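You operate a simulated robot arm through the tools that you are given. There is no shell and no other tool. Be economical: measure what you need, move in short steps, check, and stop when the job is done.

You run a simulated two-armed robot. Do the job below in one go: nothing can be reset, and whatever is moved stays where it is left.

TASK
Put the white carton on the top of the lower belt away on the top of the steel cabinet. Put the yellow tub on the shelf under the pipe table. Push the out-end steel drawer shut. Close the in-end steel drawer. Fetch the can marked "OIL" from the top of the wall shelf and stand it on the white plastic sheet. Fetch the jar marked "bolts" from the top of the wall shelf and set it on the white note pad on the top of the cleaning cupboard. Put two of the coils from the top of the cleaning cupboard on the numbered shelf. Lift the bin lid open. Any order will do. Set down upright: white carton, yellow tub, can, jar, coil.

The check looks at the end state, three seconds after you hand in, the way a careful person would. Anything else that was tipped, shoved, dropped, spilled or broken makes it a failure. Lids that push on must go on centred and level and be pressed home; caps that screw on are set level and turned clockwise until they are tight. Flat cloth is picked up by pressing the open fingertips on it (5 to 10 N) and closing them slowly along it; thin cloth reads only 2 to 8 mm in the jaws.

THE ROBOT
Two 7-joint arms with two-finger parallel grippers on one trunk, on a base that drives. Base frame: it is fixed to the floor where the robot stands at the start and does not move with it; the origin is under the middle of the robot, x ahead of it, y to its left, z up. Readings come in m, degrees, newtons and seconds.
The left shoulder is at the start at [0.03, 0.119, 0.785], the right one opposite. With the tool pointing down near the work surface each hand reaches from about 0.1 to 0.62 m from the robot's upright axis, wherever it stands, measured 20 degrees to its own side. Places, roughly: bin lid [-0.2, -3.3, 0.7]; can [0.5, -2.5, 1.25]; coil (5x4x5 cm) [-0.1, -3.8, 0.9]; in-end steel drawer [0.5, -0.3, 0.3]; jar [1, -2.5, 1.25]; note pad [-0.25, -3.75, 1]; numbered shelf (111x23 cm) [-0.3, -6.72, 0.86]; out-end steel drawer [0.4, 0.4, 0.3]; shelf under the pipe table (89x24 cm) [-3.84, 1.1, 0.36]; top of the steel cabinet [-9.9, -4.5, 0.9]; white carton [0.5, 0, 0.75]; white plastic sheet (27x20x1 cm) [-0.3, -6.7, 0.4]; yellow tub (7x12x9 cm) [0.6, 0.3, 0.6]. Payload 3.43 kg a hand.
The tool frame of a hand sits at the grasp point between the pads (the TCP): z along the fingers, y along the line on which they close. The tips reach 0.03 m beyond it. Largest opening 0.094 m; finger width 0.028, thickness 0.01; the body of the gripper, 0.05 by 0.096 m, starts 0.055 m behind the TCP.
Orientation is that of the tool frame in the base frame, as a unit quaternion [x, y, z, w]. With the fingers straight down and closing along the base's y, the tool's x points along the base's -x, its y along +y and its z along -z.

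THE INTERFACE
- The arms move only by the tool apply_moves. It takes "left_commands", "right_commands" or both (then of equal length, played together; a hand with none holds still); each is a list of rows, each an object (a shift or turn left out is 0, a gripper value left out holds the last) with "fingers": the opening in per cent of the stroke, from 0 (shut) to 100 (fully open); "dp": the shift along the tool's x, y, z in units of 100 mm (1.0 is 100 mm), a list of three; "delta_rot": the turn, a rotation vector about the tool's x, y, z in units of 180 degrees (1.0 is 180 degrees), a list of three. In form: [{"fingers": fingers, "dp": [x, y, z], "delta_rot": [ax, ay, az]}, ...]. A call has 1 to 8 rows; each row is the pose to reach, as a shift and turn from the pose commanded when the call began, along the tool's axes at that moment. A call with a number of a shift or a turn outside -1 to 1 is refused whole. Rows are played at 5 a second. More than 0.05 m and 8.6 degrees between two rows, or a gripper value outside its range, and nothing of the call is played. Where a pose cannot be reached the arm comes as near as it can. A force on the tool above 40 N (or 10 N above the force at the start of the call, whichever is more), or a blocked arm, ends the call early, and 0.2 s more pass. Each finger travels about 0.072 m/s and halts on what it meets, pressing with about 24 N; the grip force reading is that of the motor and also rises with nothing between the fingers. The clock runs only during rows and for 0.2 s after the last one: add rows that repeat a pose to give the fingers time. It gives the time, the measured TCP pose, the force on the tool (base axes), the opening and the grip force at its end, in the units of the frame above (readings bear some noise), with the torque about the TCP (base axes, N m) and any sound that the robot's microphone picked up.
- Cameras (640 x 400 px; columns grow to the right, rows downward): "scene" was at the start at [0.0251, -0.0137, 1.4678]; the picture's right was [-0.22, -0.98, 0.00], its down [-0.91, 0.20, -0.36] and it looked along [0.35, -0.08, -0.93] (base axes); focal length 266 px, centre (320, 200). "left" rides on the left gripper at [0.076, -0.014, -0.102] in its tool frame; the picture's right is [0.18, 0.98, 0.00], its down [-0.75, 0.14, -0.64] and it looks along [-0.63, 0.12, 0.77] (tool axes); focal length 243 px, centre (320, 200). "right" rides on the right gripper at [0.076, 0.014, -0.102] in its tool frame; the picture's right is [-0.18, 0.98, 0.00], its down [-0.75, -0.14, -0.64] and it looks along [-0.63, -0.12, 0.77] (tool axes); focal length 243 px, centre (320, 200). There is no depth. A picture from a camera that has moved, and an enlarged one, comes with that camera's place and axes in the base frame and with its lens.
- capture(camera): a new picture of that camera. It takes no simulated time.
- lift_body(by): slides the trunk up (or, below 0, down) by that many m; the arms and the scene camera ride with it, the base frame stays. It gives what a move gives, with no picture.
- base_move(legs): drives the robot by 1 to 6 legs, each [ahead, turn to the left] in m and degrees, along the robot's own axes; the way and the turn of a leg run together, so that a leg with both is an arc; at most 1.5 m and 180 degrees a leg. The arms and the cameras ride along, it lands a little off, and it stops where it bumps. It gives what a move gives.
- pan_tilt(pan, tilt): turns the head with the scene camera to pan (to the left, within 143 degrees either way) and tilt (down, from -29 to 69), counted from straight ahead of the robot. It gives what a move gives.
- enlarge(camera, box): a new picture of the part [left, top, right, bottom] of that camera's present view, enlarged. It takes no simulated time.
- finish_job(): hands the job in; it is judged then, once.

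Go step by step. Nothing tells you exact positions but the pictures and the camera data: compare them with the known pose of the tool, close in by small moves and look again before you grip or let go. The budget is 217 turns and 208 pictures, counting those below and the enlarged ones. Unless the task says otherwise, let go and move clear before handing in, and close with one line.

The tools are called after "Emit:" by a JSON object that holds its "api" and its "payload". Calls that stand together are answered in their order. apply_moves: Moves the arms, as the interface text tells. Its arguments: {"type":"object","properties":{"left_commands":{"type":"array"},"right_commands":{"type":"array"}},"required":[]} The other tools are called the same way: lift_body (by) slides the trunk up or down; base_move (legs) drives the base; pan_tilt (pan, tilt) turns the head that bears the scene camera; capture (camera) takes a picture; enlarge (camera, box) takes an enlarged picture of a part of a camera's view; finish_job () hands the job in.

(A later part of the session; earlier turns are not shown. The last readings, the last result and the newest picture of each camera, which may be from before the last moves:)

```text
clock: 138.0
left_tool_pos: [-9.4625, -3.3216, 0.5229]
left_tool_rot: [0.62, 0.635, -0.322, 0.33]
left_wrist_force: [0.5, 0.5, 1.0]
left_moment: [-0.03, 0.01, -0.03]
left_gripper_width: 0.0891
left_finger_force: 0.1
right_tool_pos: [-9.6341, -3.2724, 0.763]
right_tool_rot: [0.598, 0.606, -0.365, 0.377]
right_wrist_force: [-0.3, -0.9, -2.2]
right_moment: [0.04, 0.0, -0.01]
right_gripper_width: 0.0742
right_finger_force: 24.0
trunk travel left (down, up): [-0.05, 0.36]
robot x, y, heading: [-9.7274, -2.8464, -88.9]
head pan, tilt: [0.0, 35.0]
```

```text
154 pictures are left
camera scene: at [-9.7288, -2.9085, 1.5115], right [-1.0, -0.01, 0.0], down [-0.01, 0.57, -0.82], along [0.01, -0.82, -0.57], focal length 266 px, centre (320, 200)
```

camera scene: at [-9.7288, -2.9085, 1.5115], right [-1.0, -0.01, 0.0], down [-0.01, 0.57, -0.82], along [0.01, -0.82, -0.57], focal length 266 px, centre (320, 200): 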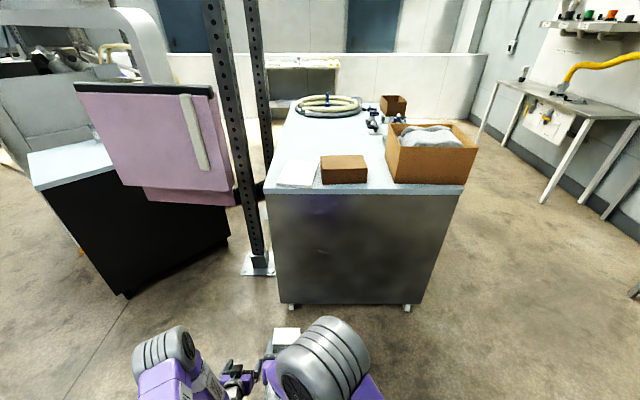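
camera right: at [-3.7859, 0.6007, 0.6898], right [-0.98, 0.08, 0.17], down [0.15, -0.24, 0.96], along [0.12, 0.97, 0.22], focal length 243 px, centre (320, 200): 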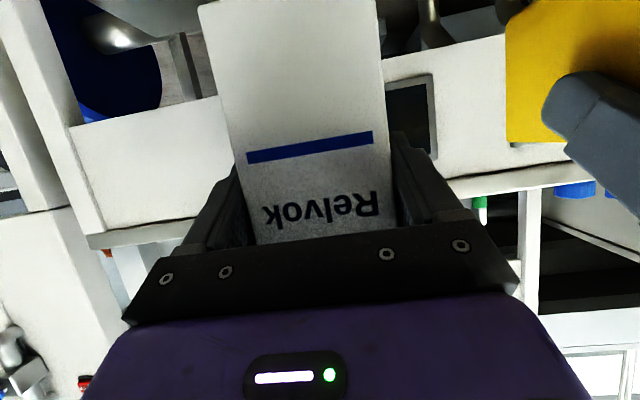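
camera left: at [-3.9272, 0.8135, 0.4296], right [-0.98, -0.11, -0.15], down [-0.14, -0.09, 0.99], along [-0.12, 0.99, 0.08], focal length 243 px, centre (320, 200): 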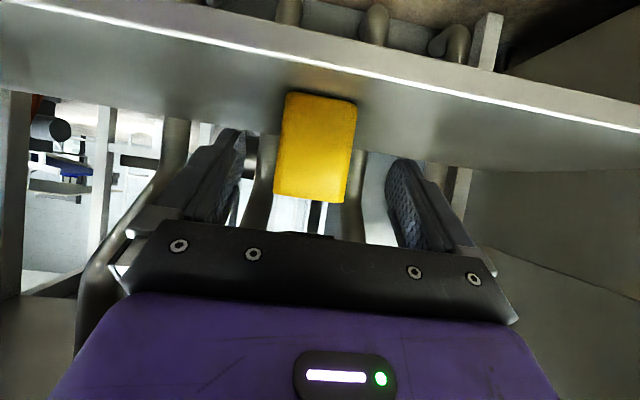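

The top is at z 0.9, front edge y≈−3.86, with a paper at front-left, a small brown box and a big box. There's free space behind the paper at about x −9.66, y −4.2. I'll raise the trunk and the left hand first.

Emit:
{"api": "lift_body", "payload": {"by": 0.31}}

Emit:
{"api": "apply_moves", "payload": {"left_commands": [{"dp": [-0.17, 0, -0.33]}, {"dp": [-0.35, 0, -0.65]}, {"dp": [-0.53, 0, -0.98]}]}}

Emit:
{"api": "apply_moves", "payload": {"left_commands": [{"dp": [-0.17, 0, -0.33]}, {"dp": [-0.35, 0, -0.65]}, {"dp": [-0.53, 0, -0.98]}]}}

Emit:
{"api": "base_move", "payload": {"legs": [[0.3, 0]]}}

Emit:
{"api": "pan_tilt", "payload": {"pan": 0, "tilt": 45}}

Emit:
{"api": "capture", "payload": {"camera": "scene"}}

```text
clock: 141.1
left_tool_pos: [-9.4628, -3.3218, 0.832]
left_tool_rot: [0.62, 0.635, -0.323, 0.329]
left_wrist_force: [0.5, -0.5, -0.1]
left_moment: [0.0, 0.0, 0.02]
left_gripper_width: 0.0892
left_finger_force: 0.1
right_tool_pos: [-9.6348, -3.2731, 1.0731]
right_tool_rot: [0.597, 0.605, -0.367, 0.378]
right_wrist_force: [-0.3, -0.4, -1.6]
right_moment: [0.05, 0.01, 0.07]
right_gripper_width: 0.0742
right_finger_force: 24.1
trunk travel left (down, up): [-0.36, 0.05]
robot x, y, heading: [-9.7331, -2.8491, -89.4]
head pan, tilt: [0.0, 35.0]
```

```text
clock: 141.9
left_tool_pos: [-9.4653, -3.2714, 0.9323]
left_tool_rot: [0.62, 0.634, -0.323, 0.33]
left_wrist_force: [0.1, 0.1, -0.6]
left_moment: [-0.04, -0.02, -0.03]
left_gripper_width: 0.0892
left_finger_force: 0.1
right_tool_pos: [-9.6353, -3.2728, 1.0726]
right_tool_rot: [0.596, 0.606, -0.367, 0.379]
right_wrist_force: [-0.9, -0.2, -2.0]
right_moment: [-0.01, -0.01, 0.02]
right_gripper_width: 0.074
right_finger_force: 24.2
trunk travel left (down, up): [-0.36, 0.05]
robot x, y, heading: [-9.7312, -2.8475, -89.3]
head pan, tilt: [0.0, 35.0]
```

```text
clock: 142.7
left_tool_pos: [-9.4544, -3.2439, 1.0196]
left_tool_rot: [0.621, 0.634, -0.323, 0.329]
left_wrist_force: [-0.1, -0.4, -0.2]
left_moment: [-0.03, 0.02, -0.01]
left_gripper_width: 0.0892
left_finger_force: 0.1
left hand out of reach, approached as far as the arm can: row 3
right_tool_pos: [-9.6339, -3.2728, 1.072]
right_tool_rot: [0.597, 0.605, -0.366, 0.378]
right_wrist_force: [-0.7, -0.5, -0.7]
right_moment: [-0.01, -0.01, -0.03]
right_gripper_width: 0.0742
right_finger_force: 24.1
trunk travel left (down, up): [-0.36, 0.05]
robot x, y, heading: [-9.7305, -2.848, -89.2]
head pan, tilt: [0.0, 35.0]
```

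```text
clock: 144.8
left_tool_pos: [-9.4506, -3.5486, 1.0191]
left_tool_rot: [0.62, 0.634, -0.323, 0.329]
left_wrist_force: [-0.4, -0.3, -0.5]
left_moment: [0.0, -0.01, -0.01]
left_gripper_width: 0.0892
left_finger_force: 0.0
right_tool_pos: [-9.6304, -3.5762, 1.0719]
right_tool_rot: [0.597, 0.605, -0.367, 0.378]
right_wrist_force: [-0.2, -0.4, -1.8]
right_moment: [0.01, 0.01, 0.0]
right_gripper_width: 0.0739
right_finger_force: 23.9
trunk travel left (down, up): [-0.36, 0.05]
robot x, y, heading: [-9.7241, -3.1508, -89.0]
head pan, tilt: [0.0, 35.0]
```

```text
clock: 145.5
left_tool_pos: [-9.4508, -3.5474, 1.0191]
left_tool_rot: [0.62, 0.635, -0.322, 0.329]
left_wrist_force: [0.2, -0.8, -0.3]
left_moment: [0.04, 0.01, 0.02]
left_gripper_width: 0.0892
left_finger_force: 0.1
right_tool_pos: [-9.6303, -3.5758, 1.0715]
right_tool_rot: [0.598, 0.605, -0.367, 0.377]
right_wrist_force: [0.3, 0.0, -2.2]
right_moment: [-0.01, 0.01, 0.03]
right_gripper_width: 0.074
right_finger_force: 23.8
trunk travel left (down, up): [-0.36, 0.05]
robot x, y, heading: [-9.7265, -3.1549, -89.1]
head pan, tilt: [0.0, 45.0]
```

```text
153 pictures are left
camera scene: at [-9.7249, -3.2044, 1.8067], right [-1.0, -0.01, 0.0], down [-0.01, 0.71, -0.71], along [0.01, -0.71, -0.71], focal length 266 px, centre (320, 200)
```

scene: 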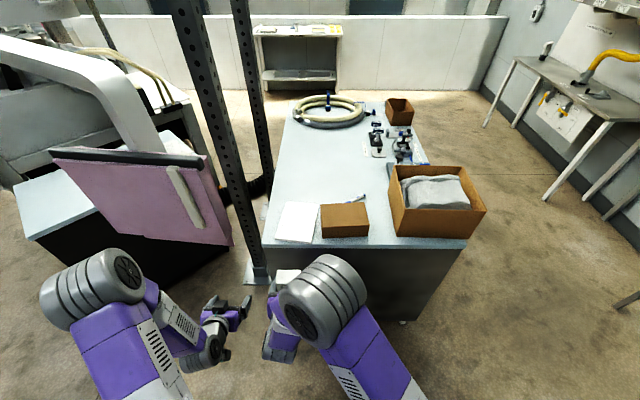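

Clear view: free area behind the paper around (−9.64, −4.17). I'll drive 0.37 m ahead, left fingers closed.

Emit:
{"api": "apply_moves", "payload": {"left_commands": [{"fingers": 20}, {"fingers": 20}, {"fingers": 20}]}}

Emit:
{"api": "base_move", "payload": {"legs": [[0.37, 0]]}}

Emit:
{"api": "capture", "payload": {"camera": "scene"}}

```text
clock: 146.3
left_tool_pos: [-9.4501, -3.5465, 1.0197]
left_tool_rot: [0.62, 0.635, -0.322, 0.329]
left_wrist_force: [0.2, -0.4, -0.2]
left_moment: [0.02, 0.01, 0.01]
left_gripper_width: 0.0189
left_finger_force: 0.0
right_tool_pos: [-9.629, -3.5756, 1.0722]
right_tool_rot: [0.597, 0.606, -0.366, 0.378]
right_wrist_force: [-0.2, 0.3, -2.1]
right_moment: [0.02, 0.01, 0.01]
right_gripper_width: 0.0741
right_finger_force: 24.4
trunk travel left (down, up): [-0.36, 0.05]
robot x, y, heading: [-9.7246, -3.1543, -89.1]
head pan, tilt: [0.0, 45.0]
```

```text
clock: 148.6
left_tool_pos: [-9.445, -3.9173, 1.0195]
left_tool_rot: [0.621, 0.634, -0.323, 0.329]
left_wrist_force: [0.7, 0.4, -0.6]
left_moment: [-0.02, 0.03, -0.01]
left_gripper_width: 0.019
left_finger_force: 0.0
right_tool_pos: [-9.6254, -3.9459, 1.0712]
right_tool_rot: [0.596, 0.606, -0.366, 0.379]
right_wrist_force: [0.1, -0.1, -1.7]
right_moment: [0.03, -0.02, -0.01]
right_gripper_width: 0.0741
right_finger_force: 24.8
trunk travel left (down, up): [-0.36, 0.05]
robot x, y, heading: [-9.7179, -3.523, -89.3]
head pan, tilt: [0.0, 45.0]
```

```text
152 pictures are left
camera scene: at [-9.7201, -3.5745, 1.8066], right [-1.0, -0.01, 0.0], down [-0.01, 0.71, -0.71], along [0.01, -0.71, -0.71], focal length 266 px, centre (320, 200)
```

scene: 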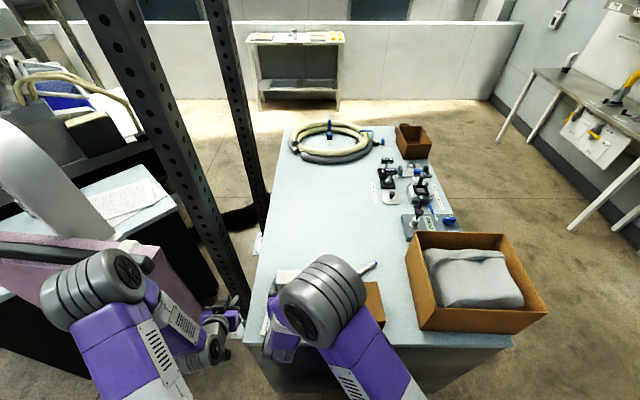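

Good. I'll extend the right arm over the free area.

Emit:
{"api": "apply_moves", "payload": {"right_commands": [{"dp": [-0.12, -0.02, 0.24]}, {"dp": [-0.24, -0.04, 0.48]}, {"dp": [-0.36, -0.06, 0.72]}, {"dp": [-0.48, -0.08, 0.96]}]}}

Emit:
{"api": "apply_moves", "payload": {"right_commands": [{"dp": [-0.12, -0.02, 0.24]}, {"dp": [-0.24, -0.04, 0.48]}, {"dp": [-0.36, -0.06, 0.72]}, {"dp": [-0.48, -0.08, 0.96]}]}}

Emit:
{"api": "capture", "payload": {"camera": "scene"}}

Emit:
{"api": "capture", "payload": {"camera": "right"}}

```text
clock: 149.6
left_tool_pos: [-9.4449, -3.9167, 1.0194]
left_tool_rot: [0.62, 0.635, -0.322, 0.33]
left_wrist_force: [-0.5, -0.1, -0.4]
left_moment: [-0.04, 0.03, 0.01]
left_gripper_width: 0.0187
left_finger_force: 0.0
right_tool_pos: [-9.6313, -4.0533, 1.0715]
right_tool_rot: [0.597, 0.606, -0.366, 0.378]
right_wrist_force: [-1.2, 0.9, -1.9]
right_moment: [0.02, -0.01, 0.0]
right_gripper_width: 0.0739
right_finger_force: 24.1
trunk travel left (down, up): [-0.36, 0.05]
robot x, y, heading: [-9.7243, -3.5216, -89.4]
head pan, tilt: [0.0, 45.0]
```

```text
clock: 150.6
left_tool_pos: [-9.4462, -3.9172, 1.0184]
left_tool_rot: [0.621, 0.634, -0.324, 0.329]
left_wrist_force: [-0.4, -0.8, -0.3]
left_moment: [0.0, 0.0, -0.01]
left_gripper_width: 0.019
left_finger_force: 0.0
right_tool_pos: [-9.6366, -4.1613, 1.0731]
right_tool_rot: [0.597, 0.606, -0.366, 0.378]
right_wrist_force: [0.1, 0.2, -2.0]
right_moment: [0.02, 0.05, -0.03]
right_gripper_width: 0.0745
right_finger_force: 24.5
trunk travel left (down, up): [-0.36, 0.05]
robot x, y, heading: [-9.7232, -3.5255, -89.3]
head pan, tilt: [0.0, 45.0]
```

```text
151 pictures are left
camera scene: at [-9.7202, -3.5751, 1.8066], right [-1.0, -0.01, 0.0], down [-0.01, 0.71, -0.71], along [0.01, -0.71, -0.71], focal length 266 px, centre (320, 200)
```

scene: 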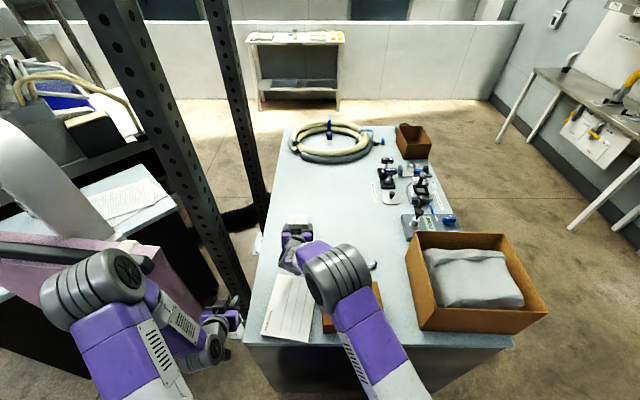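

```text
150 pictures are left
camera right: at [-9.6229, -4.0354, 1.0497], right [0.98, -0.06, 0.17], down [-0.15, 0.23, 0.96], along [-0.1, -0.97, 0.22], focal length 243 px, centre (320, 200)
```

right: 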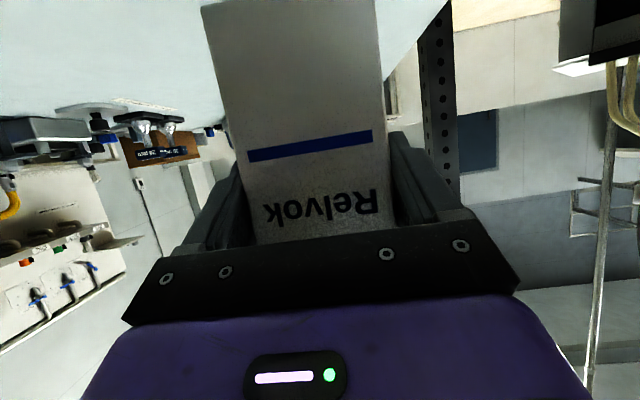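

Carton is over clear surface. Lowering 8 cm, watching the force and forearm clearance above the small box.

Emit:
{"api": "apply_moves", "payload": {"right_commands": [{"dp": [0.2, 0, 0.1]}, {"dp": [0.4, 0, 0.2]}, {"dp": [0.6, 0, 0.3]}, {"dp": [0.7, 0, 0.35]}]}}

Emit:
{"api": "capture", "payload": {"camera": "scene"}}

Emit:
{"api": "capture", "payload": {"camera": "right"}}

```text
clock: 151.6
left_tool_pos: [-9.4453, -3.9146, 1.0212]
left_tool_rot: [0.62, 0.634, -0.323, 0.329]
left_wrist_force: [-0.2, 0.4, 0.5]
left_moment: [-0.01, -0.02, 0.01]
left_gripper_width: 0.0192
left_finger_force: 0.1
right_tool_pos: [-9.6357, -4.1626, 1.0008]
right_tool_rot: [0.594, 0.603, -0.369, 0.384]
right_wrist_force: [1.7, -0.9, 21.2]
right_moment: [0.01, 0.3, 0.03]
right_gripper_width: 0.0746
right_finger_force: 25.2
trunk travel left (down, up): [-0.36, 0.05]
robot x, y, heading: [-9.722, -3.5219, -89.3]
head pan, tilt: [0.0, 45.0]
```

```text
149 pictures are left
camera scene: at [-9.7201, -3.5707, 1.8071], right [-1.0, -0.01, 0.0], down [-0.01, 0.71, -0.71], along [0.01, -0.71, -0.71], focal length 266 px, centre (320, 200)
```

scene: 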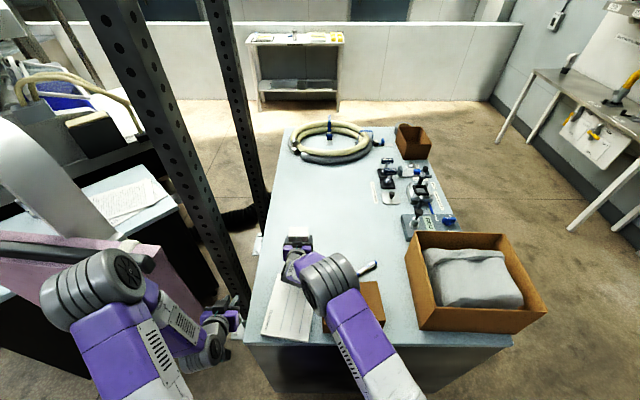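

```text
148 pictures are left
camera right: at [-9.6205, -4.036, 0.9761], right [0.98, -0.06, 0.18], down [-0.16, 0.25, 0.96], along [-0.1, -0.97, 0.24], focal length 243 px, centre (320, 200)
```

right: 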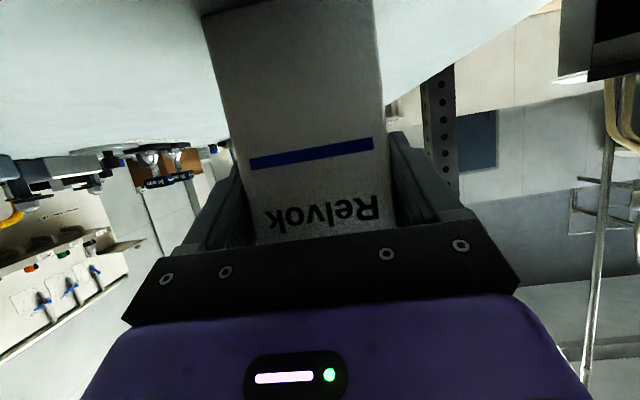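

Contact under the carton (surface ≈0.917). I'll ease up, open and look before withdrawing.

Emit:
{"api": "apply_moves", "payload": {"right_commands": [{"dp": [-0.05, 0, -0.025]}, {"dp": [-0.05, 0, -0.025]}]}}

Emit:
{"api": "apply_moves", "payload": {"right_commands": [{"fingers": 70}, {"fingers": 80}, {"fingers": 90}, {"fingers": 98}, {"fingers": 98}]}}

Emit:
{"api": "capture", "payload": {"camera": "right"}}

```text
clock: 152.2
left_tool_pos: [-9.4452, -3.9155, 1.0192]
left_tool_rot: [0.621, 0.634, -0.323, 0.329]
left_wrist_force: [-0.3, -0.4, -0.2]
left_moment: [0.0, 0.01, -0.01]
left_gripper_width: 0.0187
left_finger_force: 0.0
right_tool_pos: [-9.637, -4.1595, 0.9993]
right_tool_rot: [0.597, 0.607, -0.364, 0.377]
right_wrist_force: [2.6, -2.8, 9.1]
right_moment: [-0.41, 0.05, 0.13]
right_gripper_width: 0.074
right_finger_force: 23.4
trunk travel left (down, up): [-0.36, 0.05]
robot x, y, heading: [-9.7242, -3.5249, -89.2]
head pan, tilt: [0.0, 45.0]
```

```text
clock: 153.4
left_tool_pos: [-9.4453, -3.9156, 1.0186]
left_tool_rot: [0.62, 0.634, -0.323, 0.329]
left_wrist_force: [0.2, 0.1, 0.1]
left_moment: [0.01, -0.01, -0.03]
left_gripper_width: 0.019
left_finger_force: 0.0
right_tool_pos: [-9.6374, -4.1599, 0.9991]
right_tool_rot: [0.597, 0.606, -0.366, 0.378]
right_wrist_force: [-0.5, 0.2, 0.4]
right_moment: [0.03, -0.02, -0.02]
right_gripper_width: 0.0921
right_finger_force: 0.0
trunk travel left (down, up): [-0.36, 0.05]
robot x, y, heading: [-9.725, -3.5222, -89.3]
head pan, tilt: [0.0, 45.0]
```

```text
147 pictures are left
camera right: at [-9.6222, -4.0344, 0.9764], right [0.98, -0.06, 0.17], down [-0.15, 0.24, 0.96], along [-0.1, -0.97, 0.22], focal length 243 px, centre (320, 200)
```

right: 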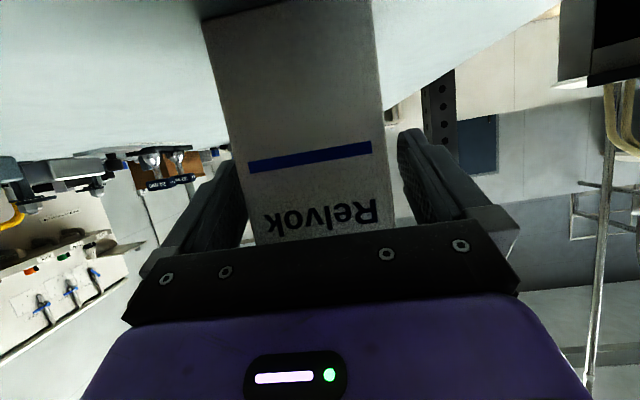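

Released. Withdrawing straight back.

Emit:
{"api": "apply_moves", "payload": {"right_commands": [{"dp": [0.0, -0.06, 0.0]}, {"dp": [0.15, -0.06, -0.3]}, {"dp": [0.3, -0.06, -0.6]}, {"dp": [0.45, -0.06, -0.9]}]}}

Emit:
{"api": "apply_moves", "payload": {"right_commands": [{"dp": [0.1, 0, -0.3]}, {"dp": [0.1, 0, -0.6]}, {"dp": [0.1, 0, -0.9]}]}}

Emit:
{"api": "base_move", "payload": {"legs": [[-0.45, 0]]}}

Emit:
{"api": "capture", "payload": {"camera": "scene"}}

```text
clock: 154.4
left_tool_pos: [-9.4454, -3.9158, 1.0192]
left_tool_rot: [0.621, 0.634, -0.323, 0.328]
left_wrist_force: [0.2, -0.4, -0.2]
left_moment: [0.01, -0.02, 0.0]
left_gripper_width: 0.0186
left_finger_force: 0.0
right_tool_pos: [-9.6442, -4.06, 1.0008]
right_tool_rot: [0.597, 0.606, -0.366, 0.378]
right_wrist_force: [-0.3, 0.5, -0.1]
right_moment: [-0.04, -0.02, 0.01]
right_gripper_width: 0.0921
right_finger_force: 0.1
trunk travel left (down, up): [-0.36, 0.05]
robot x, y, heading: [-9.7221, -3.518, -89.4]
head pan, tilt: [0.0, 45.0]
```

```text
clock: 155.2
left_tool_pos: [-9.4458, -3.9157, 1.02]
left_tool_rot: [0.621, 0.634, -0.323, 0.329]
left_wrist_force: [0.7, 0.5, -0.9]
left_moment: [0.04, 0.01, 0.01]
left_gripper_width: 0.0191
left_finger_force: 0.0
right_tool_pos: [-9.6458, -3.9731, 1.0318]
right_tool_rot: [0.597, 0.605, -0.367, 0.378]
right_wrist_force: [0.3, 0.0, -0.2]
right_moment: [0.01, 0.01, -0.02]
right_gripper_width: 0.0921
right_finger_force: 0.0
trunk travel left (down, up): [-0.36, 0.05]
robot x, y, heading: [-9.7217, -3.5214, -89.3]
head pan, tilt: [0.0, 45.0]
```

```text
clock: 158.0
left_tool_pos: [-9.4524, -3.4668, 1.0198]
left_tool_rot: [0.621, 0.633, -0.324, 0.329]
left_wrist_force: [-0.5, 0.3, -0.7]
left_moment: [-0.01, -0.02, 0.02]
left_gripper_width: 0.0188
left_finger_force: 0.1
right_tool_pos: [-9.6523, -3.5252, 1.0299]
right_tool_rot: [0.598, 0.605, -0.367, 0.378]
right_wrist_force: [0.1, 0.1, -0.1]
right_moment: [0.01, -0.01, -0.01]
right_gripper_width: 0.0921
right_finger_force: 0.2
trunk travel left (down, up): [-0.36, 0.05]
robot x, y, heading: [-9.7262, -3.0706, -89.4]
head pan, tilt: [0.0, 45.0]
```

```text
146 pictures are left
camera scene: at [-9.7255, -3.1236, 1.8067], right [-1.0, -0.01, 0.0], down [-0.01, 0.71, -0.71], along [0.01, -0.71, -0.71], focal length 266 px, centre (320, 200)
```

scene: 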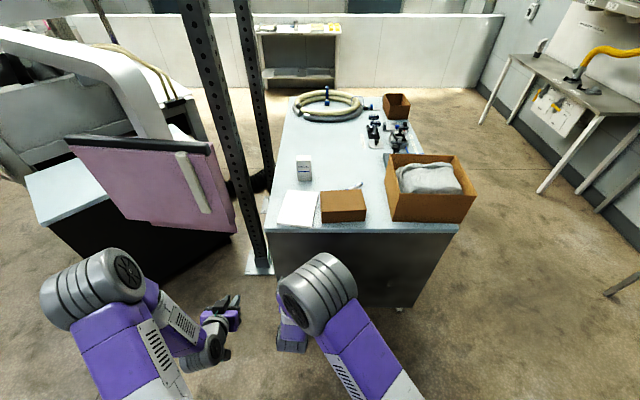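

The carton stands upright behind the paper. Now I head back to the wall shelf at (0.5–1, −2.5), along the aisle I came.

Emit:
{"api": "base_move", "payload": {"legs": [[0, 94.4], [1.0, 0], [0.94, 0], [0, 17.5], [1.4, 0], [1.4, 0]]}}

Emit:
{"api": "pan_tilt", "payload": {"pan": 0, "tilt": 15}}

Emit:
{"api": "capture", "payload": {"camera": "scene"}}

```text
clock: 185.7
left_tool_pos: [-4.9167, -1.5515, 1.0185]
left_tool_rot: [-0.168, 0.871, 0.087, 0.453]
left_wrist_force: [0.0, -0.5, 0.6]
left_moment: [-0.01, 0.0, 0.04]
left_gripper_width: 0.0187
left_finger_force: 0.1
right_tool_pos: [-4.7915, -1.7192, 1.0303]
right_tool_rot: [-0.158, 0.836, 0.102, 0.516]
right_wrist_force: [0.2, -0.3, -0.5]
right_moment: [0.0, -0.01, 0.02]
right_gripper_width: 0.092
right_finger_force: 0.1
trunk travel left (down, up): [-0.36, 0.05]
robot x, y, heading: [-5.1922, -1.9487, 21.3]
head pan, tilt: [0.0, 45.0]
```

```text
clock: 186.7
left_tool_pos: [-4.9173, -1.5521, 1.0204]
left_tool_rot: [-0.168, 0.872, 0.086, 0.452]
left_wrist_force: [0.3, 0.1, 0.4]
left_moment: [-0.05, -0.01, 0.0]
left_gripper_width: 0.0188
left_finger_force: 0.1
right_tool_pos: [-4.7921, -1.7199, 1.0316]
right_tool_rot: [-0.159, 0.836, 0.103, 0.516]
right_wrist_force: [0.2, -1.1, -0.2]
right_moment: [-0.02, -0.02, 0.0]
right_gripper_width: 0.0921
right_finger_force: 0.1
trunk travel left (down, up): [-0.36, 0.05]
robot x, y, heading: [-5.1912, -1.9506, 21.6]
head pan, tilt: [0.0, 15.0]
```

```text
145 pictures are left
camera scene: at [-5.1308, -1.9282, 1.8534], right [0.36, -0.93, 0.0], down [-0.24, -0.09, -0.97], along [0.9, 0.35, -0.26], focal length 266 px, centre (320, 200)
```

scene: 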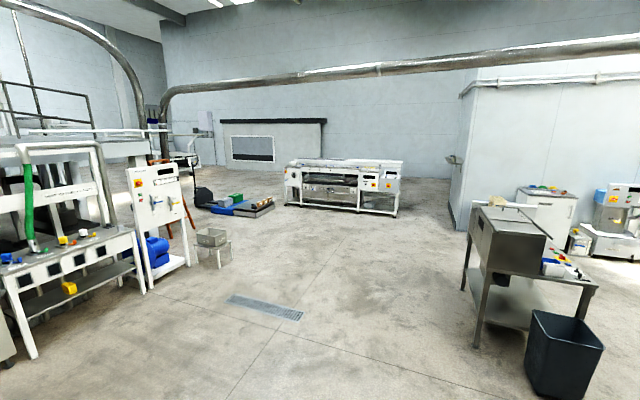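

Path is clear. I'll continue toward the wall shelf.

Emit:
{"api": "base_move", "payload": {"legs": [[0, -15], [1.4, 0], [1.4, 0], [1.1, 0], [0, -18], [0.9, 0]]}}

Emit:
{"api": "pan_tilt", "payload": {"pan": -30, "tilt": 20}}

Emit:
{"api": "capture", "payload": {"camera": "scene"}}

```text
clock: 211.6
left_tool_pos: [0.0038, -1.5184, 1.0184]
left_tool_rot: [0.084, 0.883, -0.044, 0.459]
left_wrist_force: [-0.4, 0.3, -0.3]
left_moment: [0.02, -0.02, -0.04]
left_gripper_width: 0.0189
left_finger_force: 0.1
right_tool_pos: [0.0172, -1.7277, 1.0307]
right_tool_rot: [0.084, 0.846, -0.047, 0.524]
right_wrist_force: [-0.1, -0.1, 0.4]
right_moment: [-0.01, 0.01, 0.0]
right_gripper_width: 0.0921
right_finger_force: 0.0
trunk travel left (down, up): [-0.36, 0.05]
robot x, y, heading: [-0.4411, -1.7031, -11.3]
head pan, tilt: [0.0, 15.0]
```

```text
clock: 212.6
left_tool_pos: [0.0034, -1.5172, 1.0183]
left_tool_rot: [0.084, 0.884, -0.044, 0.459]
left_wrist_force: [0.6, -0.6, 0.2]
left_moment: [0.02, 0.06, -0.02]
left_gripper_width: 0.0188
left_finger_force: 0.0
right_tool_pos: [0.0176, -1.7283, 1.0311]
right_tool_rot: [0.083, 0.846, -0.047, 0.524]
right_wrist_force: [-0.3, 0.1, 0.2]
right_moment: [-0.03, 0.0, -0.02]
right_gripper_width: 0.0922
right_finger_force: 0.1
trunk travel left (down, up): [-0.36, 0.05]
robot x, y, heading: [-0.4423, -1.7052, -11.0]
head pan, tilt: [-30.0, 20.0]
```

```text
144 pictures are left
camera scene: at [-0.4008, -1.7617, 1.8453], right [-0.66, -0.75, 0.0], down [-0.26, 0.23, -0.94], along [0.71, -0.62, -0.34], focal length 266 px, centre (320, 200)
```

scene: 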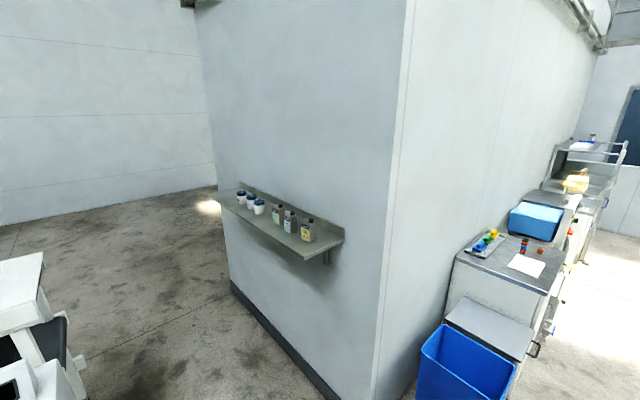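

The cans and jars are on the shelf (front edge y≈−2.4). The lane between machine and shelf is tight, so I'll check how far my left elbow sticks out.

Emit:
{"api": "pan_tilt", "payload": {"pan": 50, "tilt": 50}}

Emit:
{"api": "capture", "payload": {"camera": "scene"}}

Emit:
{"api": "pan_tilt", "payload": {"pan": 0, "tilt": 40}}

Emit:
{"api": "capture", "payload": {"camera": "scene"}}

```text
clock: 214.1
left_tool_pos: [0.0032, -1.5173, 1.0204]
left_tool_rot: [0.084, 0.884, -0.044, 0.458]
left_wrist_force: [-0.9, 0.0, 0.0]
left_moment: [-0.03, 0.01, -0.01]
left_gripper_width: 0.0188
left_finger_force: 0.1
right_tool_pos: [0.0166, -1.7273, 1.0309]
right_tool_rot: [0.084, 0.846, -0.047, 0.524]
right_wrist_force: [-0.2, 0.1, 0.1]
right_moment: [-0.01, -0.03, 0.0]
right_gripper_width: 0.0923
right_finger_force: 0.1
trunk travel left (down, up): [-0.36, 0.05]
robot x, y, heading: [-0.4388, -1.7082, -11.3]
head pan, tilt: [50.0, 50.0]
```

```text
143 pictures are left
camera scene: at [-0.4105, -1.6522, 1.7998], right [0.62, -0.78, 0.0], down [-0.6, -0.48, -0.64], along [0.5, 0.4, -0.77], focal length 266 px, centre (320, 200)
```

scene: 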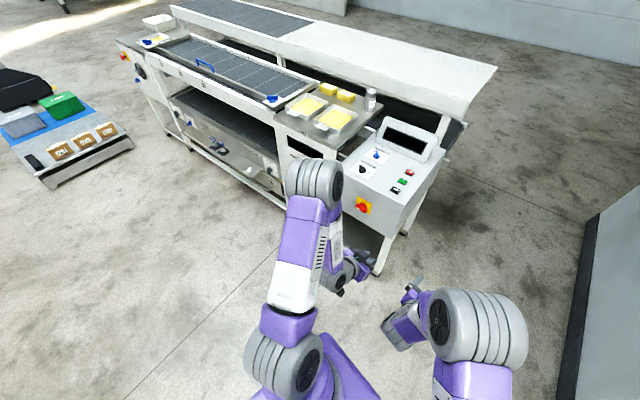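

```text
clock: 215.3
left_tool_pos: [0.0018, -1.5178, 1.0183]
left_tool_rot: [0.083, 0.884, -0.043, 0.459]
left_wrist_force: [-0.4, 0.7, 0.2]
left_moment: [-0.03, 0.03, -0.04]
left_gripper_width: 0.0187
left_finger_force: 0.1
right_tool_pos: [0.0175, -1.7282, 1.03]
right_tool_rot: [0.083, 0.847, -0.046, 0.524]
right_wrist_force: [0.0, 0.7, -0.5]
right_moment: [0.01, 0.02, -0.01]
right_gripper_width: 0.0922
right_finger_force: 0.0
trunk travel left (down, up): [-0.36, 0.05]
robot x, y, heading: [-0.4375, -1.7037, -11.7]
head pan, tilt: [0.0, 40.0]
```

```text
142 pictures are left
camera scene: at [-0.3874, -1.7169, 1.8139], right [-0.2, -0.98, 0.0], down [-0.63, 0.13, -0.77], along [0.75, -0.15, -0.64], focal length 266 px, centre (320, 200)
```

scene: 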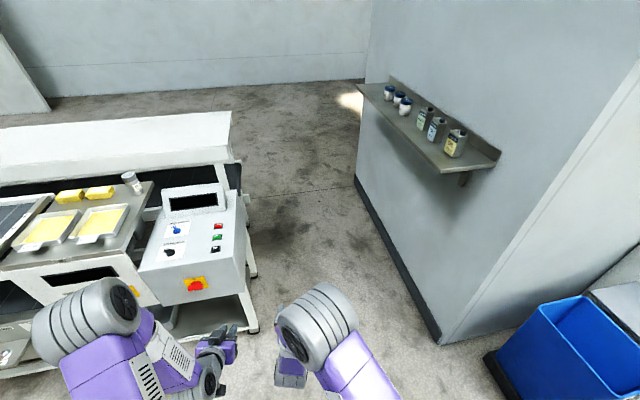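

My left elbow sticks out ~0.55 m at z≈1.1, near the machine. Raising both hands to shelf height should lift the elbow; I'll do that and recheck.

Emit:
{"api": "apply_moves", "payload": {"left_commands": [{"dp": [-0.29, 0, -0.13]}, {"dp": [-0.58, 0, -0.27]}, {"dp": [-0.86, 0, -0.4]}], "right_commands": [{"dp": [-0.29, -0.17, -0.08]}, {"dp": [-0.58, -0.34, -0.16]}, {"dp": [-0.88, -0.5, -0.25]}]}}

Emit:
{"api": "apply_moves", "payload": {"left_commands": [{"dp": [-0.29, 0, -0.13]}, {"dp": [-0.58, 0, -0.27]}, {"dp": [-0.86, 0, -0.4]}], "right_commands": [{"dp": [-0.29, -0.17, -0.08]}, {"dp": [-0.58, -0.34, -0.16]}, {"dp": [-0.88, -0.5, -0.25]}]}}

Emit:
{"api": "apply_moves", "payload": {"left_commands": [{"dp": [-0.29, 0, -0.13]}, {"dp": [-0.58, 0, -0.27]}, {"dp": [-0.86, 0, -0.4]}], "right_commands": [{"dp": [-0.29, -0.17, -0.08]}, {"dp": [-0.58, -0.34, -0.16]}, {"dp": [-0.88, -0.5, -0.25]}]}}

Emit:
{"api": "capture", "payload": {"camera": "scene"}}

Emit:
{"api": "pan_tilt", "payload": {"pan": 50, "tilt": 45}}

Emit:
{"api": "capture", "payload": {"camera": "scene"}}

```text
clock: 216.1
left_tool_pos: [0.0254, -1.5206, 1.1131]
left_tool_rot: [0.085, 0.884, -0.045, 0.458]
left_wrist_force: [0.5, -0.7, 0.3]
left_moment: [-0.02, -0.02, 0.03]
left_gripper_width: 0.0187
left_finger_force: 0.1
left hand out of reach, approached as far as the arm can: row 1, 2, 3
right_tool_pos: [0.0225, -1.7806, 1.1226]
right_tool_rot: [0.083, 0.846, -0.047, 0.524]
right_wrist_force: [-0.8, -0.3, 0.6]
right_moment: [0.03, 0.02, 0.02]
right_gripper_width: 0.0922
right_finger_force: 0.2
trunk travel left (down, up): [-0.36, 0.05]
robot x, y, heading: [-0.4402, -1.7045, -11.4]
head pan, tilt: [0.0, 40.0]
```

```text
clock: 216.9
left_tool_pos: [0.0411, -1.5241, 1.2061]
left_tool_rot: [0.084, 0.883, -0.044, 0.459]
left_wrist_force: [0.3, 0.1, 1.0]
left_moment: [0.02, 0.0, 0.01]
left_gripper_width: 0.019
left_finger_force: 0.0
right_tool_pos: [0.0309, -1.8325, 1.2114]
right_tool_rot: [0.084, 0.846, -0.047, 0.525]
right_wrist_force: [0.8, 0.3, 0.1]
right_moment: [0.01, 0.01, 0.01]
right_gripper_width: 0.092
right_finger_force: 0.0
trunk travel left (down, up): [-0.36, 0.05]
robot x, y, heading: [-0.4399, -1.7073, -11.4]
head pan, tilt: [0.0, 40.0]
```

```text
clock: 217.7
left_tool_pos: [0.0575, -1.5284, 1.3008]
left_tool_rot: [0.085, 0.883, -0.044, 0.459]
left_wrist_force: [0.8, -1.0, 0.4]
left_moment: [0.03, 0.03, 0.02]
left_gripper_width: 0.019
left_finger_force: 0.1
right_tool_pos: [0.0369, -1.8898, 1.299]
right_tool_rot: [0.084, 0.846, -0.047, 0.524]
right_wrist_force: [0.2, -0.1, -0.8]
right_moment: [0.01, 0.01, 0.02]
right_gripper_width: 0.0922
right_finger_force: 0.1
trunk travel left (down, up): [-0.36, 0.05]
robot x, y, heading: [-0.444, -1.7078, -11.4]
head pan, tilt: [0.0, 40.0]
```

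```text
141 pictures are left
camera scene: at [-0.3885, -1.7193, 1.8139], right [-0.2, -0.98, 0.0], down [-0.63, 0.13, -0.77], along [0.75, -0.15, -0.64], focal length 266 px, centre (320, 200)
```

scene: 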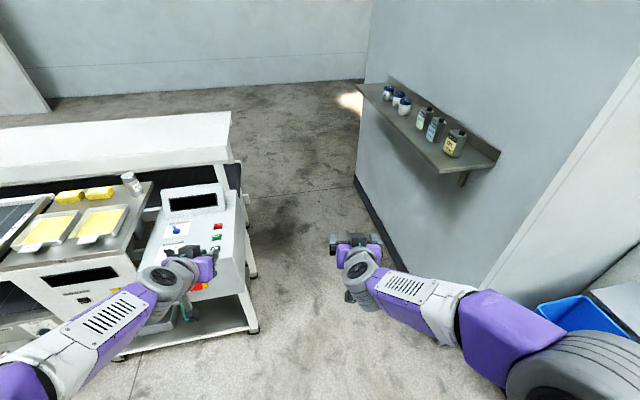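

```text
clock: 218.9
left_tool_pos: [0.0588, -1.5268, 1.2993]
left_tool_rot: [0.085, 0.883, -0.044, 0.459]
left_wrist_force: [0.1, -0.6, -0.2]
left_moment: [0.01, -0.04, -0.02]
left_gripper_width: 0.0188
left_finger_force: 0.0
right_tool_pos: [0.038, -1.886, 1.2989]
right_tool_rot: [0.084, 0.846, -0.048, 0.524]
right_wrist_force: [-0.4, 0.9, -1.4]
right_moment: [0.0, -0.02, -0.01]
right_gripper_width: 0.092
right_finger_force: 0.1
trunk travel left (down, up): [-0.36, 0.05]
robot x, y, heading: [-0.4416, -1.7045, -11.6]
head pan, tilt: [50.0, 45.0]
```

```text
140 pictures are left
camera scene: at [-0.407, -1.6494, 1.8067], right [0.62, -0.78, 0.0], down [-0.55, -0.44, -0.71], along [0.55, 0.44, -0.71], focal length 266 px, centre (320, 200)
```

scene: 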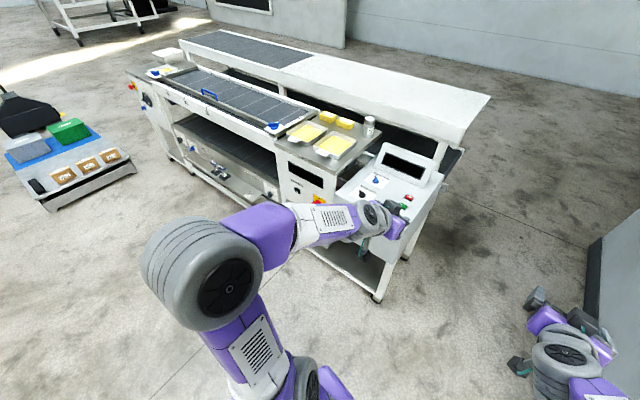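

The elbows are now high, above everything. I'll drive into the lane and turn to face the shelf.

Emit:
{"api": "base_move", "payload": {"legs": [[0, 5.5], [1.13, 0]]}}

Emit:
{"api": "pan_tilt", "payload": {"pan": -60, "tilt": 40}}

Emit:
{"api": "capture", "payload": {"camera": "scene"}}

```text
clock: 225.2
left_tool_pos: [1.167, -1.5997, 1.2999]
left_tool_rot: [0.043, 0.886, -0.023, 0.46]
left_wrist_force: [-0.6, 0.3, -0.1]
left_moment: [0.03, 0.03, -0.01]
left_gripper_width: 0.0189
left_finger_force: 0.0
right_tool_pos: [1.1801, -1.9608, 1.298]
right_tool_rot: [0.044, 0.849, -0.023, 0.526]
right_wrist_force: [0.5, 0.0, 0.1]
right_moment: [-0.02, -0.01, 0.03]
right_gripper_width: 0.0921
right_finger_force: 0.0
trunk travel left (down, up): [-0.36, 0.05]
robot x, y, heading: [0.6846, -1.8262, -6.3]
head pan, tilt: [50.0, 45.0]
```

```text
clock: 227.0
left_tool_pos: [1.168, -1.5993, 1.2995]
left_tool_rot: [0.043, 0.887, -0.023, 0.46]
left_wrist_force: [-0.6, 0.2, 0.0]
left_moment: [0.01, -0.03, -0.02]
left_gripper_width: 0.0188
left_finger_force: 0.1
right_tool_pos: [1.1794, -1.961, 1.3002]
right_tool_rot: [0.045, 0.849, -0.023, 0.526]
right_wrist_force: [-0.1, -0.3, 1.5]
right_moment: [-0.01, 0.01, 0.01]
right_gripper_width: 0.0924
right_finger_force: 0.1
trunk travel left (down, up): [-0.36, 0.05]
robot x, y, heading: [0.6878, -1.8224, -5.9]
head pan, tilt: [-60.0, 40.0]
```

```text
139 pictures are left
camera scene: at [0.6903, -1.8994, 1.8139], right [-0.91, -0.41, 0.0], down [-0.26, 0.59, -0.77], along [0.31, -0.7, -0.64], focal length 266 px, centre (320, 200)
```

scene: 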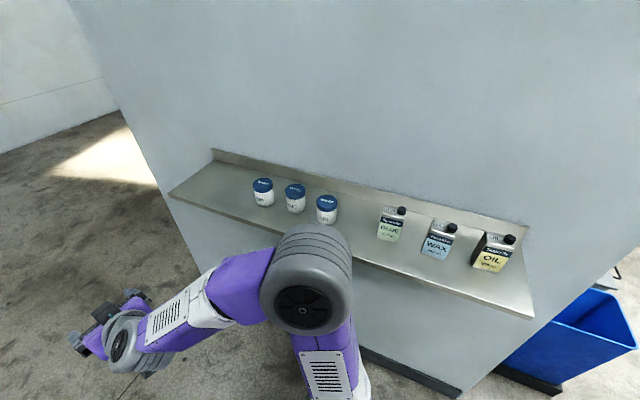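

The OIL can is the westmost. I'll zoom on the jars to find "bolts".

Emit:
{"api": "enlarge", "payload": {"camera": "scene", "box": [230, 160, 390, 260]}}

Emit:
{"api": "enlarge", "payload": {"camera": "scene", "box": [360, 180, 550, 300]}}

```text
4.00 times, centred on (310, 210) of scene
camera zoom: at [0.6903, -1.8994, 1.8139], right [-0.91, -0.41, 0.0], down [-0.26, 0.59, -0.77], along [0.31, -0.7, -0.64], focal length 1062 px, centre (360, 160)
```

zoom: 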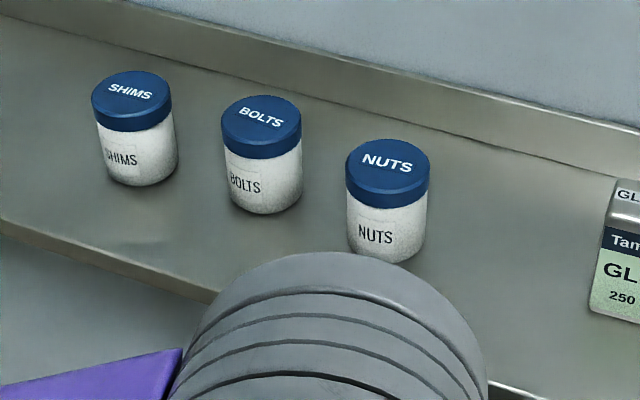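

```text
3.33 times, centred on (455, 240) of scene
camera zoom: at [0.6903, -1.8994, 1.8139], right [-0.91, -0.41, 0.0], down [-0.26, 0.59, -0.77], along [0.31, -0.7, -0.64], focal length 885 px, centre (-130, 67)
```

zoom: 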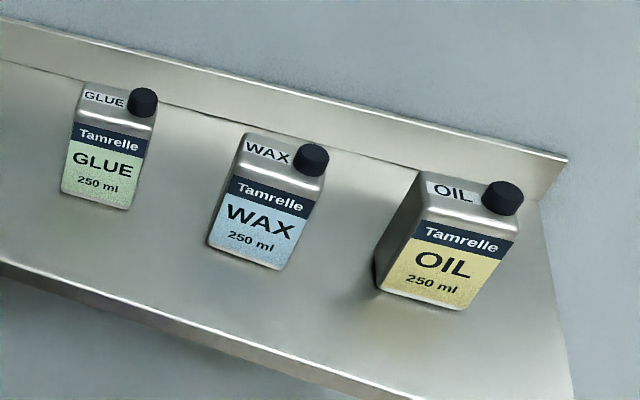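

BOLTS is the middle jar (≈(1.03, −2.47)), OIL at ≈(0.46, −2.49). I'll shift a little, turn to face the wall, and spread the right hand.

Emit:
{"api": "base_move", "payload": {"legs": [[0.06, 0], [0, -84]]}}

Emit:
{"api": "apply_moves", "payload": {"right_commands": [{"dp": [0, -0.33, 0]}, {"dp": [0, -0.66, 0]}, {"dp": [0, -1.0, 0]}], "left_commands": [{"fingers": 60}, {"fingers": 100}, {"fingers": 100}]}}

Emit:
{"api": "apply_moves", "payload": {"right_commands": [{"dp": [0, -0.33, 0]}, {"dp": [0, -0.66, 0]}, {"dp": [0, -1.0, 0]}]}}

Emit:
{"api": "pan_tilt", "payload": {"pan": 0, "tilt": 40}}

Emit:
{"api": "capture", "payload": {"camera": "scene"}}

Emit:
{"api": "capture", "payload": {"camera": "right"}}

Emit:
{"api": "capture", "payload": {"camera": "left"}}

```text
clock: 231.6
left_tool_pos: [1.0116, -2.2895, 1.3003]
left_tool_rot: [0.631, 0.624, -0.328, 0.324]
left_wrist_force: [0.3, -0.2, -0.6]
left_moment: [-0.01, 0.0, -0.03]
left_gripper_width: 0.0187
left_finger_force: 0.0
right_tool_pos: [0.6532, -2.3344, 1.2994]
right_tool_rot: [0.605, 0.598, -0.371, 0.373]
right_wrist_force: [-0.1, -0.6, 0.4]
right_moment: [0.0, 0.04, -0.01]
right_gripper_width: 0.0921
right_finger_force: 0.1
trunk travel left (down, up): [-0.36, 0.05]
robot x, y, heading: [0.7463, -1.8303, -90.9]
head pan, tilt: [-60.0, 40.0]
```

```text
clock: 232.4
left_tool_pos: [1.0124, -2.2901, 1.2988]
left_tool_rot: [0.63, 0.625, -0.327, 0.324]
left_wrist_force: [-0.2, 0.8, 0.6]
left_moment: [0.02, 0.0, 0.0]
left_gripper_width: 0.0939
left_finger_force: 0.1
right_tool_pos: [0.5519, -2.3329, 1.2985]
right_tool_rot: [0.606, 0.597, -0.371, 0.373]
right_wrist_force: [-0.7, -1.0, 0.4]
right_moment: [0.0, -0.03, 0.0]
right_gripper_width: 0.0921
right_finger_force: 0.0
trunk travel left (down, up): [-0.36, 0.05]
robot x, y, heading: [0.7419, -1.8285, -90.9]
head pan, tilt: [-60.0, 40.0]
```

```text
clock: 233.2
left_tool_pos: [1.0104, -2.2904, 1.2996]
left_tool_rot: [0.63, 0.625, -0.327, 0.325]
left_wrist_force: [-0.1, 0.5, 0.7]
left_moment: [0.0, 0.02, -0.01]
left_gripper_width: 0.0941
left_finger_force: 0.0
right_tool_pos: [0.4528, -2.3322, 1.2961]
right_tool_rot: [0.606, 0.597, -0.371, 0.373]
right_wrist_force: [0.1, 0.6, 1.0]
right_moment: [-0.02, -0.05, -0.02]
right_gripper_width: 0.0921
right_finger_force: 0.2
trunk travel left (down, up): [-0.36, 0.05]
robot x, y, heading: [0.7481, -1.8302, -91.0]
head pan, tilt: [-60.0, 40.0]
```

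```text
clock: 234.5
left_tool_pos: [1.012, -2.2896, 1.2992]
left_tool_rot: [0.63, 0.624, -0.328, 0.324]
left_wrist_force: [0.1, -1.0, 0.3]
left_moment: [-0.01, -0.01, -0.02]
left_gripper_width: 0.094
left_finger_force: 0.1
right_tool_pos: [0.4542, -2.3318, 1.2973]
right_tool_rot: [0.606, 0.597, -0.372, 0.373]
right_wrist_force: [0.3, 0.2, -0.3]
right_moment: [-0.03, 0.04, 0.02]
right_gripper_width: 0.0922
right_finger_force: 0.1
trunk travel left (down, up): [-0.36, 0.05]
robot x, y, heading: [0.7413, -1.8286, -91.1]
head pan, tilt: [0.0, 40.0]
```

```text
136 pictures are left
camera scene: at [0.7445, -1.8863, 1.8139], right [-1.0, 0.02, 0.0], down [0.01, 0.64, -0.77], along [-0.01, -0.77, -0.64], focal length 266 px, centre (320, 200)
```

scene: 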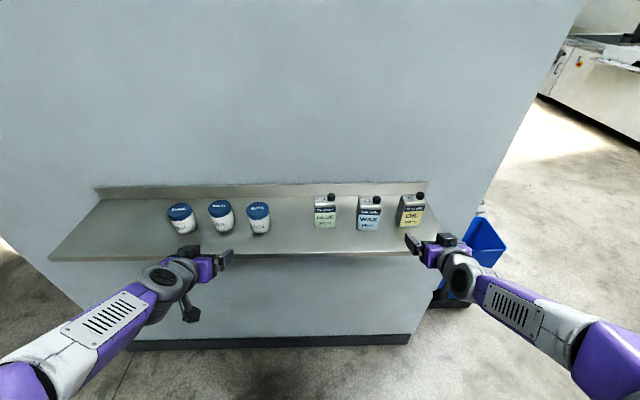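

```text
135 pictures are left
camera right: at [0.4719, -2.2076, 1.2741], right [0.98, -0.09, 0.17], down [-0.15, 0.24, 0.96], along [-0.13, -0.97, 0.22], focal length 243 px, centre (320, 200)
```

right: 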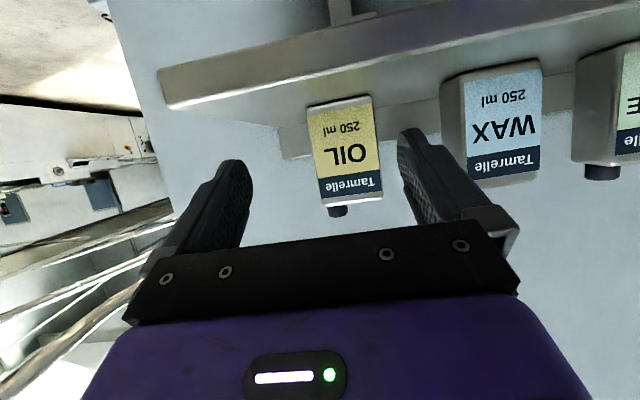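

```text
134 pictures are left
camera left: at [0.9989, -2.1611, 1.2973], right [0.98, 0.1, -0.15], down [0.14, 0.09, 0.99], along [0.11, -0.99, 0.08], focal length 243 px, centre (320, 200)
```

left: 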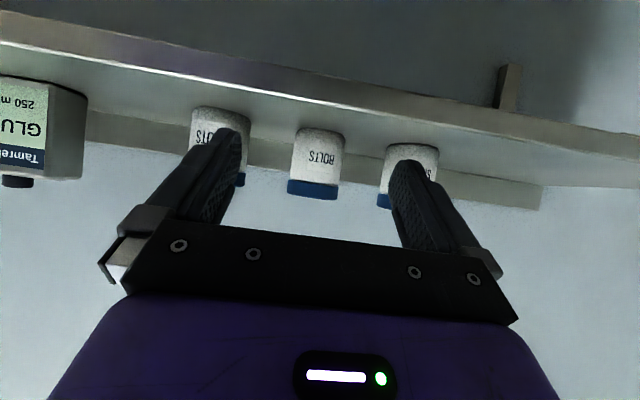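

Shelf surface ≈1.24; OIL can centre ≈(0.475, −2.47), BOLTS jar ≈(1.019, −2.463). I'll move both hands in most of the way.

Emit:
{"api": "apply_moves", "payload": {"left_commands": [{"dp": [-0.1, 0.04, 0.18], "fingers": 90}, {"dp": [-0.2, 0.08, 0.36]}, {"dp": [-0.3, 0.1, 0.54]}, {"dp": [-0.4, 0.1, 0.72]}], "right_commands": [{"dp": [-0.07, 0.1, 0.16]}, {"dp": [-0.14, 0.18, 0.32]}, {"dp": [-0.21, 0.22, 0.48]}, {"dp": [-0.28, 0.22, 0.64]}]}}

Emit:
{"api": "capture", "payload": {"camera": "right"}}

Emit:
{"api": "capture", "payload": {"camera": "left"}}

```text
clock: 235.5
left_tool_pos: [1.0209, -2.3621, 1.2872]
left_tool_rot: [0.633, 0.63, -0.319, 0.317]
left_wrist_force: [0.5, -0.1, 0.5]
left_moment: [0.02, 0.02, -0.05]
left_gripper_width: 0.0847
left_finger_force: 0.1
left hand out of reach, approached as far as the arm can: row 4
right_tool_pos: [0.4748, -2.4051, 1.2935]
right_tool_rot: [0.605, 0.598, -0.371, 0.373]
right_wrist_force: [1.1, 0.2, 0.0]
right_moment: [0.06, 0.02, 0.0]
right_gripper_width: 0.0919
right_finger_force: 0.0
trunk travel left (down, up): [-0.36, 0.05]
robot x, y, heading: [0.7445, -1.8318, -90.9]
head pan, tilt: [0.0, 40.0]
```

```text
133 pictures are left
camera right: at [0.4938, -2.2792, 1.2705], right [0.98, -0.09, 0.17], down [-0.15, 0.24, 0.96], along [-0.13, -0.97, 0.22], focal length 243 px, centre (320, 200)
```

right: 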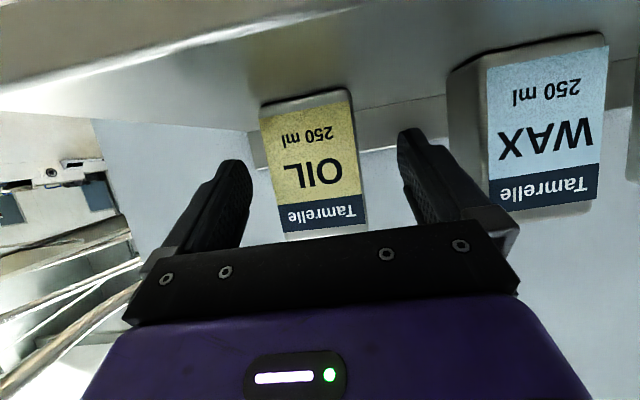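

```text
132 pictures are left
camera left: at [1.0086, -2.2328, 1.288], right [0.98, 0.1, -0.15], down [0.14, 0.07, 0.99], along [0.11, -0.99, 0.05], focal length 243 px, centre (320, 200)
```

left: 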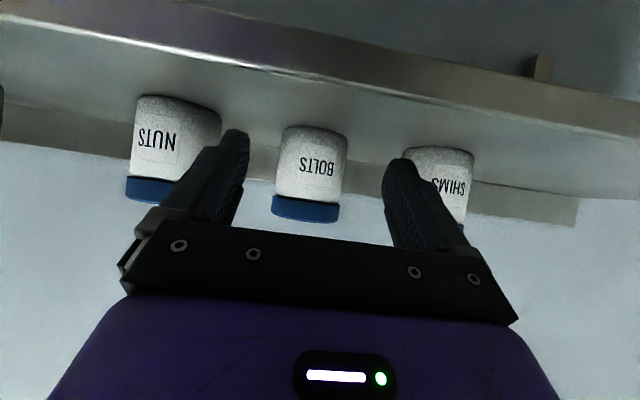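

The left arm is near its reach, so I'll use the base for the last bit: pull the right hand back 2 cm and centre, then drive 9 cm.

Emit:
{"api": "apply_moves", "payload": {"left_commands": [{"dp": [0.0, -0.02, 0.0]}, {"dp": [0.0, -0.02, 0.0]}], "right_commands": [{"dp": [0.05, -0.05, -0.09]}, {"dp": [0.1, -0.06, -0.19]}]}}

Emit:
{"api": "base_move", "payload": {"legs": [[0.06, 0]]}}

Emit:
{"api": "capture", "payload": {"camera": "right"}}

Emit:
{"api": "capture", "payload": {"camera": "left"}}

```text
clock: 236.1
left_tool_pos: [1.0182, -2.3723, 1.2905]
left_tool_rot: [0.629, 0.626, -0.327, 0.325]
left_wrist_force: [-0.2, 0.4, 0.1]
left_moment: [0.03, 0.02, -0.02]
left_gripper_width: 0.0845
left_finger_force: 0.0
left hand out of reach, approached as far as the arm can: row 1
right_tool_pos: [0.4686, -2.3806, 1.2943]
right_tool_rot: [0.605, 0.597, -0.372, 0.373]
right_wrist_force: [-0.4, 0.2, 0.2]
right_moment: [0.01, 0.0, -0.01]
right_gripper_width: 0.092
right_finger_force: 0.0
trunk travel left (down, up): [-0.36, 0.05]
robot x, y, heading: [0.7424, -1.8291, -90.9]
head pan, tilt: [0.0, 40.0]
```

```text
clock: 237.1
left_tool_pos: [1.0177, -2.431, 1.2911]
left_tool_rot: [0.629, 0.626, -0.328, 0.325]
left_wrist_force: [-0.9, 0.6, -0.4]
left_moment: [0.01, -0.01, -0.02]
left_gripper_width: 0.0844
left_finger_force: 0.1
right_tool_pos: [0.467, -2.4412, 1.294]
right_tool_rot: [0.606, 0.597, -0.372, 0.373]
right_wrist_force: [0.1, 0.4, -0.3]
right_moment: [-0.01, -0.01, -0.01]
right_gripper_width: 0.0922
right_finger_force: 0.0
trunk travel left (down, up): [-0.36, 0.05]
robot x, y, heading: [0.7467, -1.8894, -90.8]
head pan, tilt: [0.0, 40.0]
```

```text
131 pictures are left
camera right: at [0.4856, -2.3145, 1.2705], right [0.98, -0.09, 0.17], down [-0.15, 0.24, 0.96], along [-0.13, -0.97, 0.22], focal length 243 px, centre (320, 200)
```

right: 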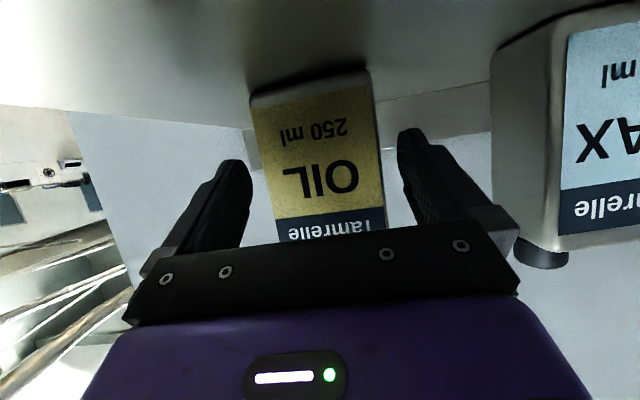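

```text
130 pictures are left
camera left: at [1.005, -2.3019, 1.2886], right [0.98, 0.1, -0.15], down [0.14, 0.09, 0.99], along [0.11, -0.99, 0.07], focal length 243 px, centre (320, 200)
```

left: 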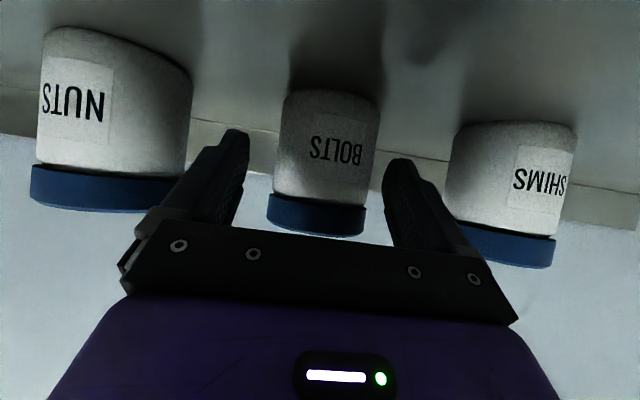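

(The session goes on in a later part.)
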